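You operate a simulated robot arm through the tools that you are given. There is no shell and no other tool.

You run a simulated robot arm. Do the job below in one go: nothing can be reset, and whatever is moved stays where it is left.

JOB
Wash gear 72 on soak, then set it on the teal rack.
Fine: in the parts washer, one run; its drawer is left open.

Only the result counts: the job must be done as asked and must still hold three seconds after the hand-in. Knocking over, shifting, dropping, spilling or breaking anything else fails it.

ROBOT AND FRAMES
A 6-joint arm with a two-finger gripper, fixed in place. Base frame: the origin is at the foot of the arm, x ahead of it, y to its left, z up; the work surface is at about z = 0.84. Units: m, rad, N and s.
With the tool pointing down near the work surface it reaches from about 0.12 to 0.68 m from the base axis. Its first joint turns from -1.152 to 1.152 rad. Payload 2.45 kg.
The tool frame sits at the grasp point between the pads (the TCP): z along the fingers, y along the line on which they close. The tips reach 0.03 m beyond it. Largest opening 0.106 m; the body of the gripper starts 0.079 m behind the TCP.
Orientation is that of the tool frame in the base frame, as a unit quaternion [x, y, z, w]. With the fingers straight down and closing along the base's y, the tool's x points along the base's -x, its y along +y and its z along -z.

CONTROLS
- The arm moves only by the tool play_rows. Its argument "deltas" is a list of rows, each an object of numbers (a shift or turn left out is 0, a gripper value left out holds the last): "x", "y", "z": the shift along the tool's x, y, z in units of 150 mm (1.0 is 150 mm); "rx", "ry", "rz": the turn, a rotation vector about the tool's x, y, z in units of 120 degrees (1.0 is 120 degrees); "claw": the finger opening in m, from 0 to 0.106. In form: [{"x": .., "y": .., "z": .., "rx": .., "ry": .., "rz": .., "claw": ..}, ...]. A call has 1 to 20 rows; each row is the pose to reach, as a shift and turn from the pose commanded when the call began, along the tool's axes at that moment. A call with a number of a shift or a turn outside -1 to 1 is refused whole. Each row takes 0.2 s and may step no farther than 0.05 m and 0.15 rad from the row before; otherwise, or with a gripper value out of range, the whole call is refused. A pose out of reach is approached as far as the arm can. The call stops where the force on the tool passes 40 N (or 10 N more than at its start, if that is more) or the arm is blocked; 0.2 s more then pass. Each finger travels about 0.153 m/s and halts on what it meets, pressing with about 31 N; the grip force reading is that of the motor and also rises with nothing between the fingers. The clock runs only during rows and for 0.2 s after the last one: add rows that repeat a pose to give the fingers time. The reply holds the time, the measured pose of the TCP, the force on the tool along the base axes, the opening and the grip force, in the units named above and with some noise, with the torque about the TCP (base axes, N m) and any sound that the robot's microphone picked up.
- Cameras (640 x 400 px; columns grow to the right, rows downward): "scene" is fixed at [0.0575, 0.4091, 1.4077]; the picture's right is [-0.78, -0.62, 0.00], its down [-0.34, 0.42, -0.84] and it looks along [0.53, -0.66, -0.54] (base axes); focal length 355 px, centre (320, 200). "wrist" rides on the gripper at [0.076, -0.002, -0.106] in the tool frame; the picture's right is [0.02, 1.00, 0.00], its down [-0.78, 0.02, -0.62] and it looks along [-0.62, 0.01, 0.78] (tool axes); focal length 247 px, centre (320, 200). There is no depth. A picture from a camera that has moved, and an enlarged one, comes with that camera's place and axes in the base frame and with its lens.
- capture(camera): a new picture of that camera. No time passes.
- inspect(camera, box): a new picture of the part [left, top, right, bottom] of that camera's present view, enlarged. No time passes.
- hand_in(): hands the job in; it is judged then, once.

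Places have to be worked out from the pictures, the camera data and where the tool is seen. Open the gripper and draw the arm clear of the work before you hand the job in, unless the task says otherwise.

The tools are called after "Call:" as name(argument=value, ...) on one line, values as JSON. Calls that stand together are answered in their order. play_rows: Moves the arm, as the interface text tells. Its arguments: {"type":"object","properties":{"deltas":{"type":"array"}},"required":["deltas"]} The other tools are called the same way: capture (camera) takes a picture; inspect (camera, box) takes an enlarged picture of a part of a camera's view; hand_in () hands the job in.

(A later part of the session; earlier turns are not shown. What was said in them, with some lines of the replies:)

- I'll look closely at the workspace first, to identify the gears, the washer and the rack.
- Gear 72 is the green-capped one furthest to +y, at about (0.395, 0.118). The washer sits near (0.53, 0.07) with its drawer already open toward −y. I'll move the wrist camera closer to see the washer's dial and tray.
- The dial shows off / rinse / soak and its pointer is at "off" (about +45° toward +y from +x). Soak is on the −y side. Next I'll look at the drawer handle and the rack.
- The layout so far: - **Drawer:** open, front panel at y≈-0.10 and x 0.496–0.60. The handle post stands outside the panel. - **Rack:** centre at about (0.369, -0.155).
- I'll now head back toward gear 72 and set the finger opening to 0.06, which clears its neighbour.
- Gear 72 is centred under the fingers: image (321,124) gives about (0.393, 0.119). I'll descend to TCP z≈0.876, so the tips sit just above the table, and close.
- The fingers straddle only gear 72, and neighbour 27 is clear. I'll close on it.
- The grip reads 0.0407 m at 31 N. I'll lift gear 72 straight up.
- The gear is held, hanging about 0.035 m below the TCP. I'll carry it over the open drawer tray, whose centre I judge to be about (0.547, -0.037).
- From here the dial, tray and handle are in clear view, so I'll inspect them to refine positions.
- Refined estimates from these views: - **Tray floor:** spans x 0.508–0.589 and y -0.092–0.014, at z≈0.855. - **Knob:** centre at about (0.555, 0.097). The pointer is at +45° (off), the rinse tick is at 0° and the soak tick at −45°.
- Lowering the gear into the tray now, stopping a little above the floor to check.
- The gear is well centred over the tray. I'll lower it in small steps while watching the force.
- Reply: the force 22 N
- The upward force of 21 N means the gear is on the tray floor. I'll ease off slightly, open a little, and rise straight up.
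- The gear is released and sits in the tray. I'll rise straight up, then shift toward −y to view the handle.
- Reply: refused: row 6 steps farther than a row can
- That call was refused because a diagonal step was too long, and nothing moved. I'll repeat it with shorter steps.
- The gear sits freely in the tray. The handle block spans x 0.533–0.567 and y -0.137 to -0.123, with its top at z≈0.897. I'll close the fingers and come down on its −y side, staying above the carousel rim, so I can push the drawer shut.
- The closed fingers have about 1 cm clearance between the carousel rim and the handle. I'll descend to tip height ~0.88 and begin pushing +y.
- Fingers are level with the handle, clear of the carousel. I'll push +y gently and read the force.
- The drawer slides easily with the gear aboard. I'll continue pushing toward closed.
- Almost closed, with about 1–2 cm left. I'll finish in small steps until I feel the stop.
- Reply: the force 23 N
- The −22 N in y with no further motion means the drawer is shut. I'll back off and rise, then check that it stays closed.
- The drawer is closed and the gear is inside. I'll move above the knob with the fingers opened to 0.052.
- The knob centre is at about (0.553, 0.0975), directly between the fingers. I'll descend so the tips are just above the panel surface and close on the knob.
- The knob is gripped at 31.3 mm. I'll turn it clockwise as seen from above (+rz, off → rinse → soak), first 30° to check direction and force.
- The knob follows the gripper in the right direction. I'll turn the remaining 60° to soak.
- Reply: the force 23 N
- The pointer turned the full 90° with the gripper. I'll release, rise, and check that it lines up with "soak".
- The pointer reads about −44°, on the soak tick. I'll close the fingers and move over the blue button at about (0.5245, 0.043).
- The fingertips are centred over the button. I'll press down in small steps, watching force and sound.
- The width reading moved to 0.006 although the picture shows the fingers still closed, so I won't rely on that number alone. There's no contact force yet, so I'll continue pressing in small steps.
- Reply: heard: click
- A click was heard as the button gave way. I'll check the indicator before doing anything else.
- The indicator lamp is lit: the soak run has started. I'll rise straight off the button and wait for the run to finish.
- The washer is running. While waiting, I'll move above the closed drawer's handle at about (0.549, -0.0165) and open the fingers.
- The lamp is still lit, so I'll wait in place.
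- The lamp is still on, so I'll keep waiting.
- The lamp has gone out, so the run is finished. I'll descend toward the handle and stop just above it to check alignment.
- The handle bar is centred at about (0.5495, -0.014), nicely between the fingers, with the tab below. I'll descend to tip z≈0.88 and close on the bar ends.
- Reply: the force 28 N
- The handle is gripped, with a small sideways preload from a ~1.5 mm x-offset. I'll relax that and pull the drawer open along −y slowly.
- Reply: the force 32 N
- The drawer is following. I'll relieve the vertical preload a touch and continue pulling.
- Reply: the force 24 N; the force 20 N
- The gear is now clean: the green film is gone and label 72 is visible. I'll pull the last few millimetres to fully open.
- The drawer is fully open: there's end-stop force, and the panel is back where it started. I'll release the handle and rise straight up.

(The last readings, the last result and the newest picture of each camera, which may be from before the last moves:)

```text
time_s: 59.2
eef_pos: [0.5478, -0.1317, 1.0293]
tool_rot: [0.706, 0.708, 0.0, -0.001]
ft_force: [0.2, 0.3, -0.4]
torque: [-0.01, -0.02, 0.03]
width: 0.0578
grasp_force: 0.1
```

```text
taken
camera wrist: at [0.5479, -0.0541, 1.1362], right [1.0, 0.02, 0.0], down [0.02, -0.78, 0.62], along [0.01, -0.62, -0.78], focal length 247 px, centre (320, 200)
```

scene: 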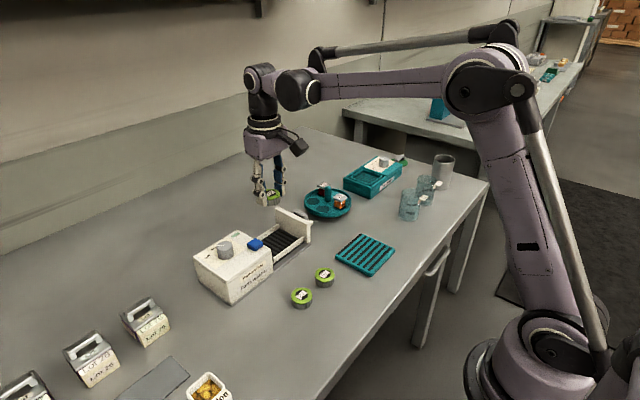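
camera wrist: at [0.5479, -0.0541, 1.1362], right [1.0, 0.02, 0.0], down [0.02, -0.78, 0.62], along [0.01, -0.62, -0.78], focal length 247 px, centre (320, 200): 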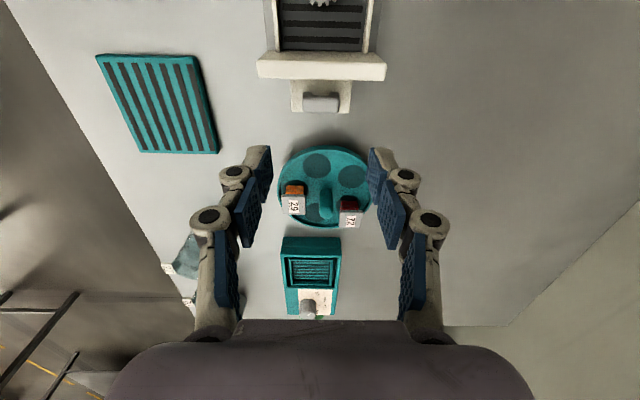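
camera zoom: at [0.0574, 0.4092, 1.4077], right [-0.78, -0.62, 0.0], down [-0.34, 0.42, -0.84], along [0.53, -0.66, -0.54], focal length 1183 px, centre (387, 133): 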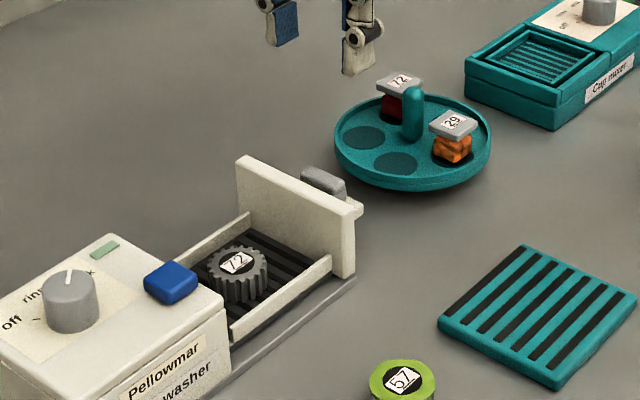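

The gear is on the open tray. I'll rotate the gripper back 90° while moving above the gear at height.

Call:
play_rows(deltas=[{"x": 0.053, "y": -0.002, "rz": -0.0625}, {"x": 0.106, "y": -0.004, "rz": -0.125}, {"x": 0.158, "y": -0.006, "rz": -0.1875}, {"x": 0.211, "y": -0.008, "rz": -0.25}, {"x": 0.264, "y": -0.01, "rz": -0.3125}, {"x": 0.317, "y": -0.012, "rz": -0.375}, {"x": 0.369, "y": -0.014, "rz": -0.4375}, {"x": 0.422, "y": -0.016, "rz": -0.5}, {"x": 0.475, "y": -0.018, "rz": -0.5625}, {"x": 0.528, "y": -0.02, "rz": -0.625}, {"x": 0.58, "y": -0.022, "rz": -0.6875}, {"x": 0.633, "y": -0.023, "rz": -0.75}])

Call:
capture(camera="wrist")

Call:
inspect(camera="wrist", box=[220, 60, 420, 220])

```text
time_s: 61.8
eef_pos: [0.5457, -0.0361, 1.0289]
tool_rot: [-0.002, 1.0, 0.0, 0.0]
ft_force: [0.0, 0.4, 0.6]
torque: [0.01, -0.02, 0.01]
width: 0.0578
grasp_force: 0.1
```

```text
taken
camera wrist: at [0.4698, -0.0375, 1.1354], right [-0.03, 1.0, 0.0], down [0.78, 0.02, 0.62], along [0.62, 0.02, -0.78], focal length 247 px, centre (320, 200)
```

wrist: 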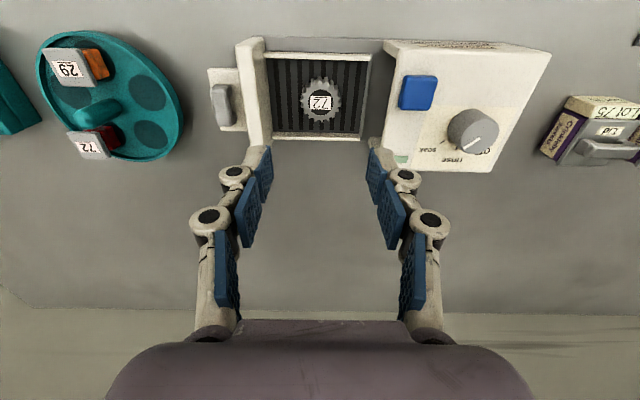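

```text
2.50 times, centred on (320, 140) of wrist
camera zoom: at [0.4698, -0.0375, 1.1354], right [-0.03, 1.0, 0.0], down [0.78, 0.02, 0.62], along [0.62, 0.02, -0.78], focal length 617 px, centre (320, 350)
```

zoom: 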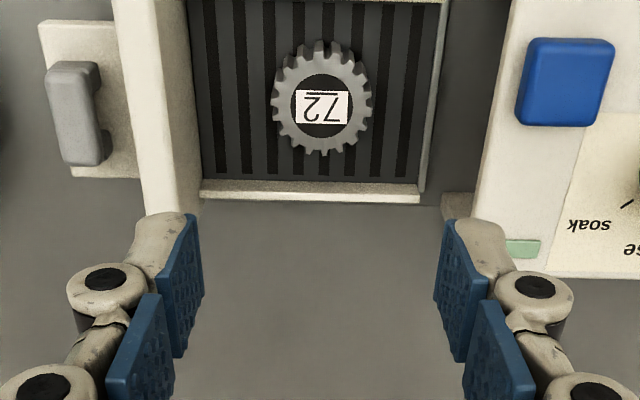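

Gear 72 is at about (0.548, -0.036), aligned with the TCP. I'll descend with a 0.054 opening and check just above before the final approach.

Call:
play_rows(deltas=[{"z": 0.2, "claw": 0.054}, {"z": 0.42, "claw": 0.054}, {"z": 0.62, "claw": 0.054}, {"z": 0.75, "claw": 0.054}, {"z": 0.75, "claw": 0.054}])

Call:
inspect(camera="wrist", box=[200, 50, 440, 220])

Call:
inspect(camera="scene", box=[230, 190, 330, 280])

```text
time_s: 63.0
eef_pos: [0.5471, -0.0367, 0.9184]
tool_rot: [-0.001, 1.0, 0.001, 0.0]
ft_force: [0.0, -0.3, 0.1]
torque: [0.01, 0.02, 0.0]
width: 0.054
grasp_force: 0.0
```

```text
2.35 times, centred on (320, 135) of wrist
camera zoom: at [0.4703, -0.0377, 1.0233], right [-0.02, 1.0, 0.0], down [0.78, 0.02, 0.62], along [0.62, 0.01, -0.78], focal length 581 px, centre (320, 353)
```

zoom: 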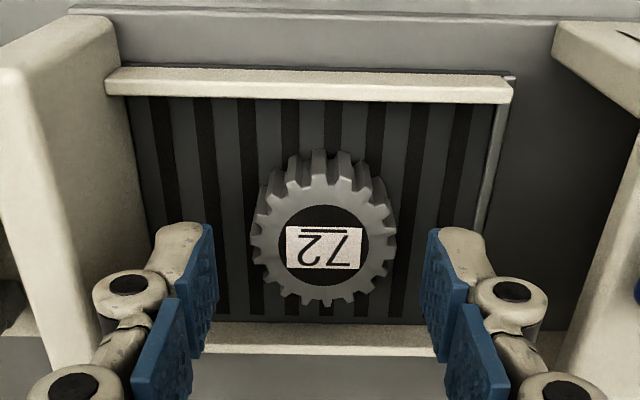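

```text
4.44 times, centred on (280, 235) of scene
camera zoom: at [0.0575, 0.4091, 1.4077], right [-0.78, -0.62, 0.0], down [-0.34, 0.42, -0.84], along [0.53, -0.66, -0.54], focal length 1578 px, centre (498, 44)
```

zoom: 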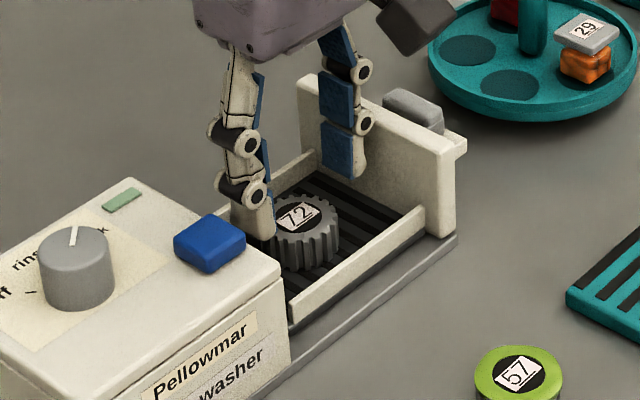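

Aligned. Final descent, then close on the gear.

Call:
play_rows(deltas=[{"z": 0.06}, {"z": 0.12}, {"z": 0.155}, {"z": 0.165}, {"z": 0.165}])

Call:
play_rows(deltas=[{"claw": 0.03}, {"claw": 0.03}, {"claw": 0.03}, {"claw": 0.03}])

Call:
inspect(camera="wrist", box=[200, 50, 440, 220])

```text
time_s: 64.2
eef_pos: [0.5457, -0.0361, 0.892]
tool_rot: [-0.001, 1.0, 0.0, 0.0]
ft_force: [1.1, 0.1, -0.6]
torque: [0.01, 0.01, 0.01]
width: 0.054
grasp_force: 0.1
```

```text
time_s: 65.2
eef_pos: [0.5464, -0.0362, 0.8936]
tool_rot: [0.0, 1.0, 0.0, 0.001]
ft_force: [0.0, 0.1, 1.5]
torque: [0.02, 0.01, 0.02]
width: 0.0407
grasp_force: 31.4
```

```text
2.35 times, centred on (320, 135) of wrist
camera zoom: at [0.4697, -0.0377, 0.9984], right [-0.02, 1.0, 0.0], down [0.78, 0.02, 0.62], along [0.62, 0.01, -0.78], focal length 581 px, centre (320, 353)
```

zoom: 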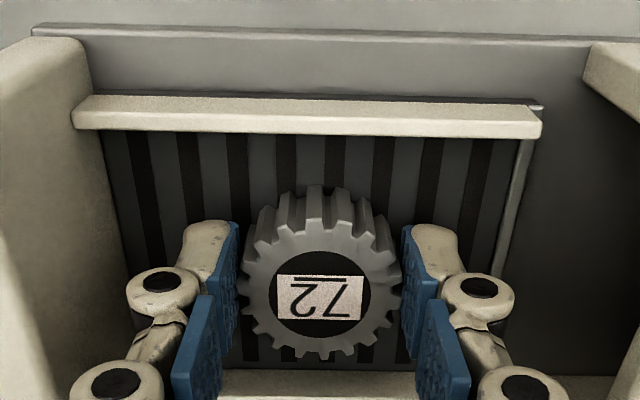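

Gear gripped at 40.7 mm. I'll lift straight out of the tray.

Call:
play_rows(deltas=[{"z": -0.08}, {"z": -0.25}, {"z": -0.48}, {"z": -0.7}, {"z": -0.867}])

Call:
inspect(camera="wrist", box=[160, 20, 480, 240])

Call:
inspect(camera="scene", box=[220, 160, 400, 290])

```text
time_s: 66.4
eef_pos: [0.546, -0.0351, 1.0234]
tool_rot: [-0.001, 1.0, 0.0, 0.0]
ft_force: [-1.0, -0.2, -0.6]
torque: [0.01, 0.02, 0.0]
width: 0.0411
grasp_force: 30.9
```

```text
1.82 times, centred on (320, 130) of wrist
camera zoom: at [0.4701, -0.037, 1.1295], right [-0.02, 1.0, 0.0], down [0.78, 0.02, 0.62], along [0.62, 0.01, -0.78], focal length 449 px, centre (320, 327)
```

zoom: 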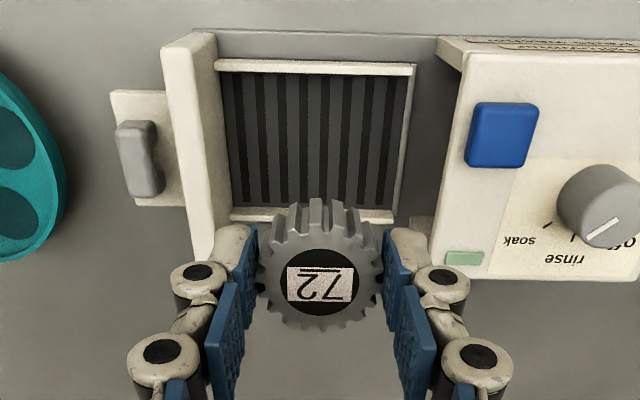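

```text
3.08 times, centred on (310, 225) of scene
camera zoom: at [0.0575, 0.4091, 1.4077], right [-0.78, -0.62, 0.0], down [-0.34, 0.42, -0.84], along [0.53, -0.66, -0.54], focal length 1092 px, centre (351, 123)
```

zoom: 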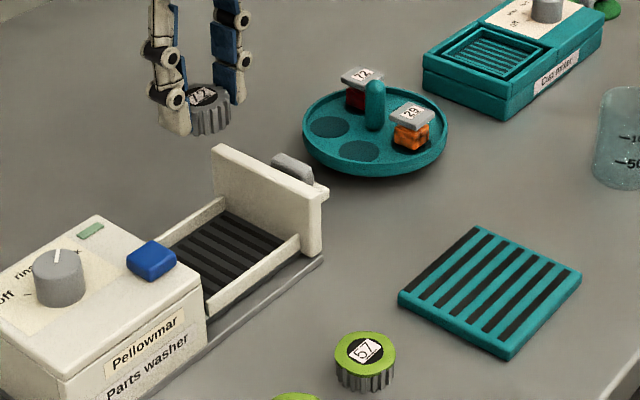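

Gear 72 is held clean and the washer dial and lamp are unchanged. I'll carry it toward the rack at height.

Call:
play_rows(deltas=[{"x": 0.2, "y": -0.15}, {"x": 0.4, "y": -0.31}, {"x": 0.6, "y": -0.47}, {"x": 0.8, "y": -0.63}, {"x": 1.0, "y": -0.787}])

Call:
play_rows(deltas=[{"x": 0.19}, {"x": 0.19, "z": 0.2}, {"x": 0.19, "z": 0.35}])

Call:
capture(camera="wrist")

Call:
inspect(camera="scene", box=[290, 180, 450, 300])

```text
time_s: 67.6
eef_pos: [0.3965, -0.1554, 1.0234]
tool_rot: [-0.001, 1.0, 0.0, 0.0]
ft_force: [0.3, 0.3, -1.7]
torque: [0.01, 0.03, 0.01]
width: 0.0408
grasp_force: 31.1
```

```text
time_s: 68.4
eef_pos: [0.3691, -0.1548, 0.97]
tool_rot: [-0.001, 1.0, 0.0, 0.001]
ft_force: [-0.3, 0.6, -1.1]
torque: [0.0, 0.0, -0.01]
width: 0.0408
grasp_force: 31.1
```

```text
taken
camera wrist: at [0.292, -0.1559, 1.0761], right [-0.02, 1.0, 0.0], down [0.78, 0.02, 0.62], along [0.62, 0.01, -0.78], focal length 247 px, centre (320, 200)
```

wrist: 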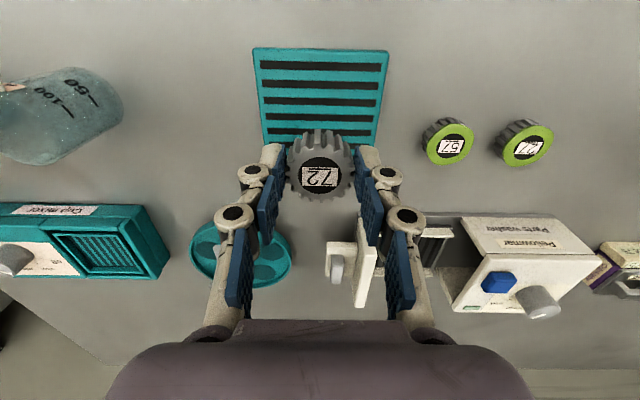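

```text
3.33 times, centred on (370, 240) of scene
camera zoom: at [0.0575, 0.4091, 1.4078], right [-0.78, -0.62, 0.0], down [-0.34, 0.42, -0.84], along [0.53, -0.66, -0.54], focal length 1183 px, centre (153, 67)
```

zoom: 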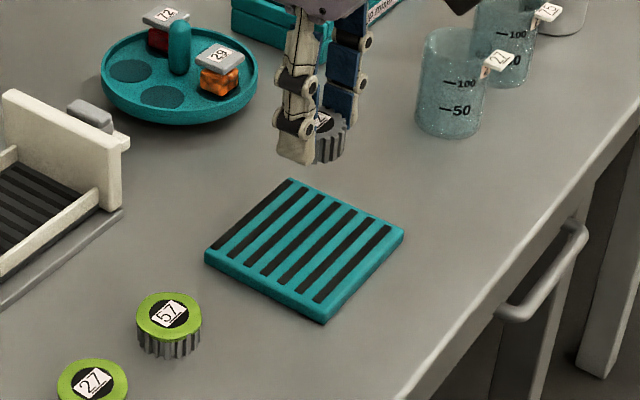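

The rack centre is directly below at about (0.3685, -0.155). I'll lower to just above it and then step down to contact.

Call:
play_rows(deltas=[{"z": 0.15}, {"z": 0.3}, {"z": 0.42}, {"z": 0.5}, {"z": 0.5}])

Call:
inspect(camera="scene", box=[310, 210, 420, 290])

Call:
capture(camera="wrist")

```text
time_s: 69.6
eef_pos: [0.3683, -0.1548, 0.8943]
tool_rot: [-0.001, 1.0, -0.001, 0.0]
ft_force: [-0.5, 0.5, -1.1]
torque: [-0.02, 0.03, -0.01]
width: 0.0406
grasp_force: 30.3
```

```text
5.00 times, centred on (365, 250) of scene
camera zoom: at [0.0575, 0.4091, 1.4077], right [-0.78, -0.62, 0.0], down [-0.34, 0.42, -0.84], along [0.53, -0.66, -0.54], focal length 1775 px, centre (95, -50)
```

zoom: 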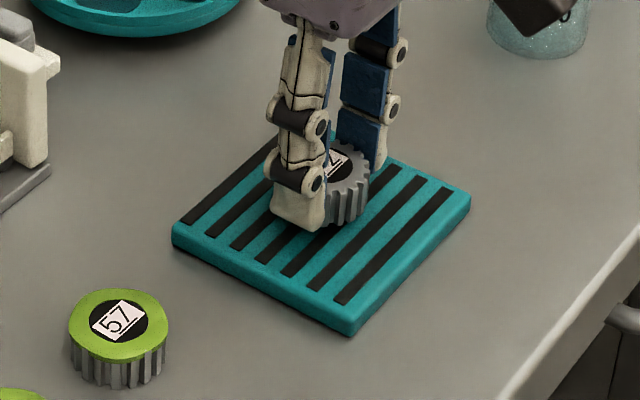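

```text
taken
camera wrist: at [0.292, -0.1556, 1.001], right [-0.02, 1.0, 0.0], down [0.78, 0.02, 0.62], along [0.62, 0.01, -0.78], focal length 247 px, centre (320, 200)
```

wrist: 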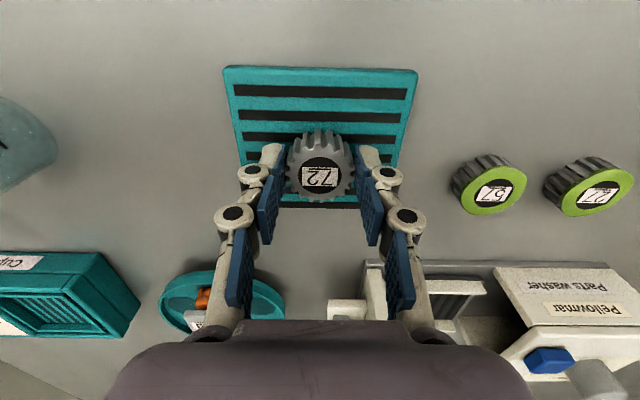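

The gear is over the middle of the rack. I'll step down in small increments to feel contact.

Call:
play_rows(deltas=[{"z": 0.013}, {"z": 0.026}, {"z": 0.04}, {"z": 0.045}])

Call:
play_rows(deltas=[{"z": 0.007}, {"z": 0.01}, {"z": 0.01}])

```text
time_s: 70.6
eef_pos: [0.3682, -0.155, 0.8885]
tool_rot: [-0.001, 1.0, -0.001, 0.001]
ft_force: [0.2, 1.1, 4.2]
torque: [-0.02, 0.0, 0.02]
width: 0.0409
grasp_force: 30.9
```

```text
time_s: 71.4
eef_pos: [0.3682, -0.1548, 0.8867]
tool_rot: [-0.001, 1.0, 0.0, 0.001]
ft_force: [1.6, 1.0, 23.3]
torque: [0.02, -0.11, 0.01]
width: 0.0411
grasp_force: 30.9
```

The gear is seated on the rack, with 23 N upward. I'll ease off about 1 mm, open gently, and rise straight up.

Call:
play_rows(deltas=[{"z": -0.009}, {"z": -0.009, "claw": 0.056}, {"z": -0.009, "claw": 0.056}, {"z": -0.009, "claw": 0.056}])

Call:
inspect(camera="wrist", box=[200, 50, 440, 220])

```text
time_s: 72.4
eef_pos: [0.3672, -0.1539, 0.8873]
tool_rot: [-0.001, 1.0, 0.0, 0.0]
ft_force: [0.0, -0.8, -0.3]
torque: [-0.01, 0.02, 0.01]
width: 0.0561
grasp_force: 0.0
```

```text
2.35 times, centred on (320, 135) of wrist
camera zoom: at [0.2916, -0.1558, 0.9942], right [-0.02, 1.0, 0.0], down [0.78, 0.02, 0.62], along [0.62, 0.01, -0.78], focal length 581 px, centre (320, 353)
```

zoom: 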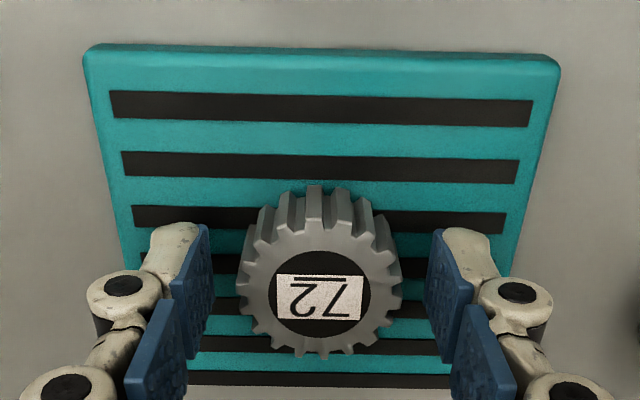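

The gear is free and flat on the rack with both fingers clear. I'll rise straight up and check the result.

Call:
play_rows(deltas=[{"z": -0.1}, {"z": -0.3}, {"z": -0.55}, {"z": -0.8}, {"z": -1.0}])

Call:
play_rows(deltas=[{"z": -0.25, "x": 0.1}, {"z": -0.5, "x": 0.2}, {"z": -0.8, "x": 0.2}, {"z": -1.0, "x": 0.2}])

Call:
capture(camera="scene")

Call:
inspect(camera="scene", box=[180, 160, 420, 320])

Call:
capture(camera="wrist")

```text
time_s: 73.6
eef_pos: [0.3678, -0.1548, 1.0395]
tool_rot: [-0.001, 1.0, 0.0, 0.0]
ft_force: [0.1, 0.4, 0.2]
torque: [-0.01, 0.01, 0.0]
width: 0.0558
grasp_force: 0.0
```

```text
time_s: 74.6
eef_pos: [0.3372, -0.1545, 1.1884]
tool_rot: [-0.001, 1.0, 0.0, 0.0]
ft_force: [-0.2, -0.7, 0.9]
torque: [-0.01, -0.04, 0.02]
width: 0.056
grasp_force: 0.0
```

```text
taken
```

scene: 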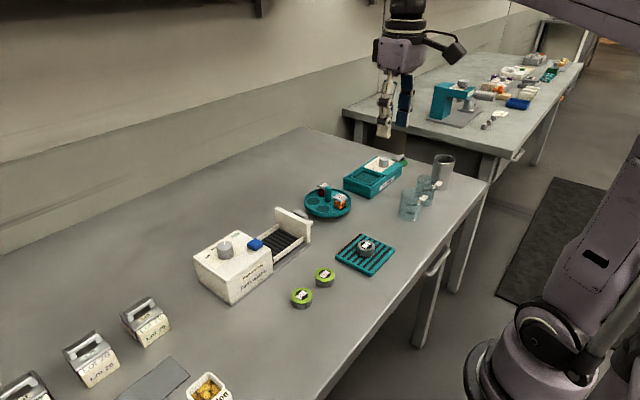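

```text
2.50 times, centred on (300, 240) of scene
camera zoom: at [0.0575, 0.4092, 1.4077], right [-0.78, -0.62, 0.0], down [-0.34, 0.42, -0.84], along [0.53, -0.66, -0.54], focal length 888 px, centre (370, 100)
```

zoom: 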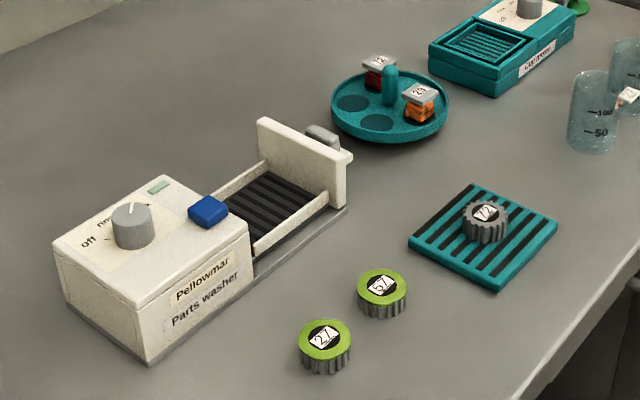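

```text
taken
camera wrist: at [0.2607, -0.1559, 1.2943], right [-0.02, 1.0, 0.0], down [0.78, 0.02, 0.62], along [0.62, 0.01, -0.78], focal length 247 px, centre (320, 200)
```

wrist: 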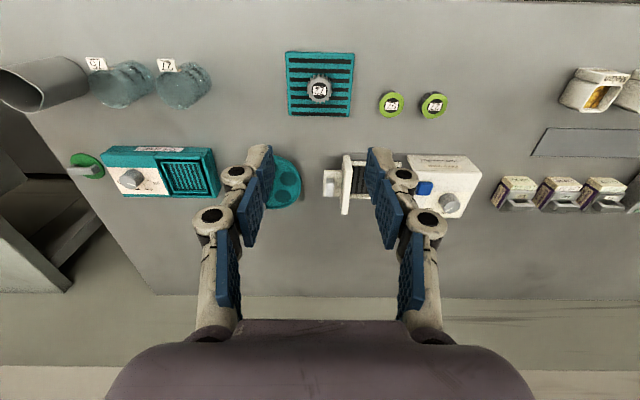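

Gear 72 sits clean on the teal rack. The washer drawer is fully open with its lamp off, gears 57 and 27 haven't moved, and the arm is well clear. I'll open the gripper fully and then hand in.

Call:
play_rows(deltas=[{"claw": 0.1}, {"claw": 0.1}, {"claw": 0.1}])

Call:
inspect(camera="scene", box=[310, 210, 420, 290])

```text
time_s: 75.4
eef_pos: [0.3371, -0.154, 1.1872]
tool_rot: [0.0, 1.0, -0.001, 0.0]
ft_force: [-0.3, -0.3, 0.1]
torque: [-0.01, 0.02, 0.01]
width: 0.0999
grasp_force: 0.1
```

```text
5.00 times, centred on (365, 250) of scene
camera zoom: at [0.0575, 0.4091, 1.4077], right [-0.78, -0.62, 0.0], down [-0.34, 0.42, -0.84], along [0.53, -0.66, -0.54], focal length 1775 px, centre (95, -50)
```

zoom: 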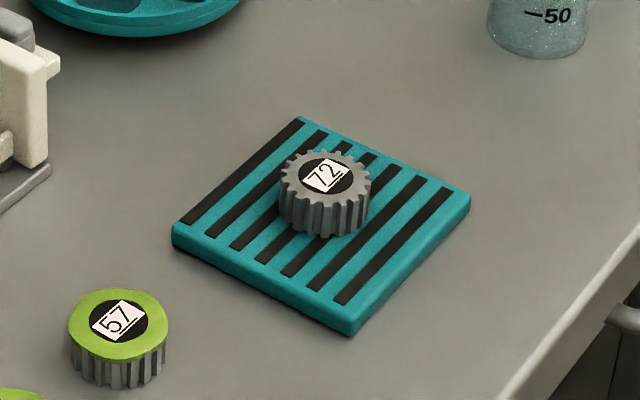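

The gear rests flat and stable on the rack with the gripper open and clear, so I'm handing in.

Call:
hand_in()

```text
The job is handed in.
```

Gear 72 has been washed on soak and now sits flat in the middle of the teal rack. I've handed the job in, but no verdict came back.

- **Wash:** it took one run in the parts washer. The lamp lit when I pressed the button and had gone out about 10 to 12 s later. The green film that was on the gear is gone.
- **Washer:** the drawer is fully open and empty. The dial is still on soak.
- **Everything else:** the last pictures show nothing else moved or knocked over. The arm is clear of the work with the gripper open.
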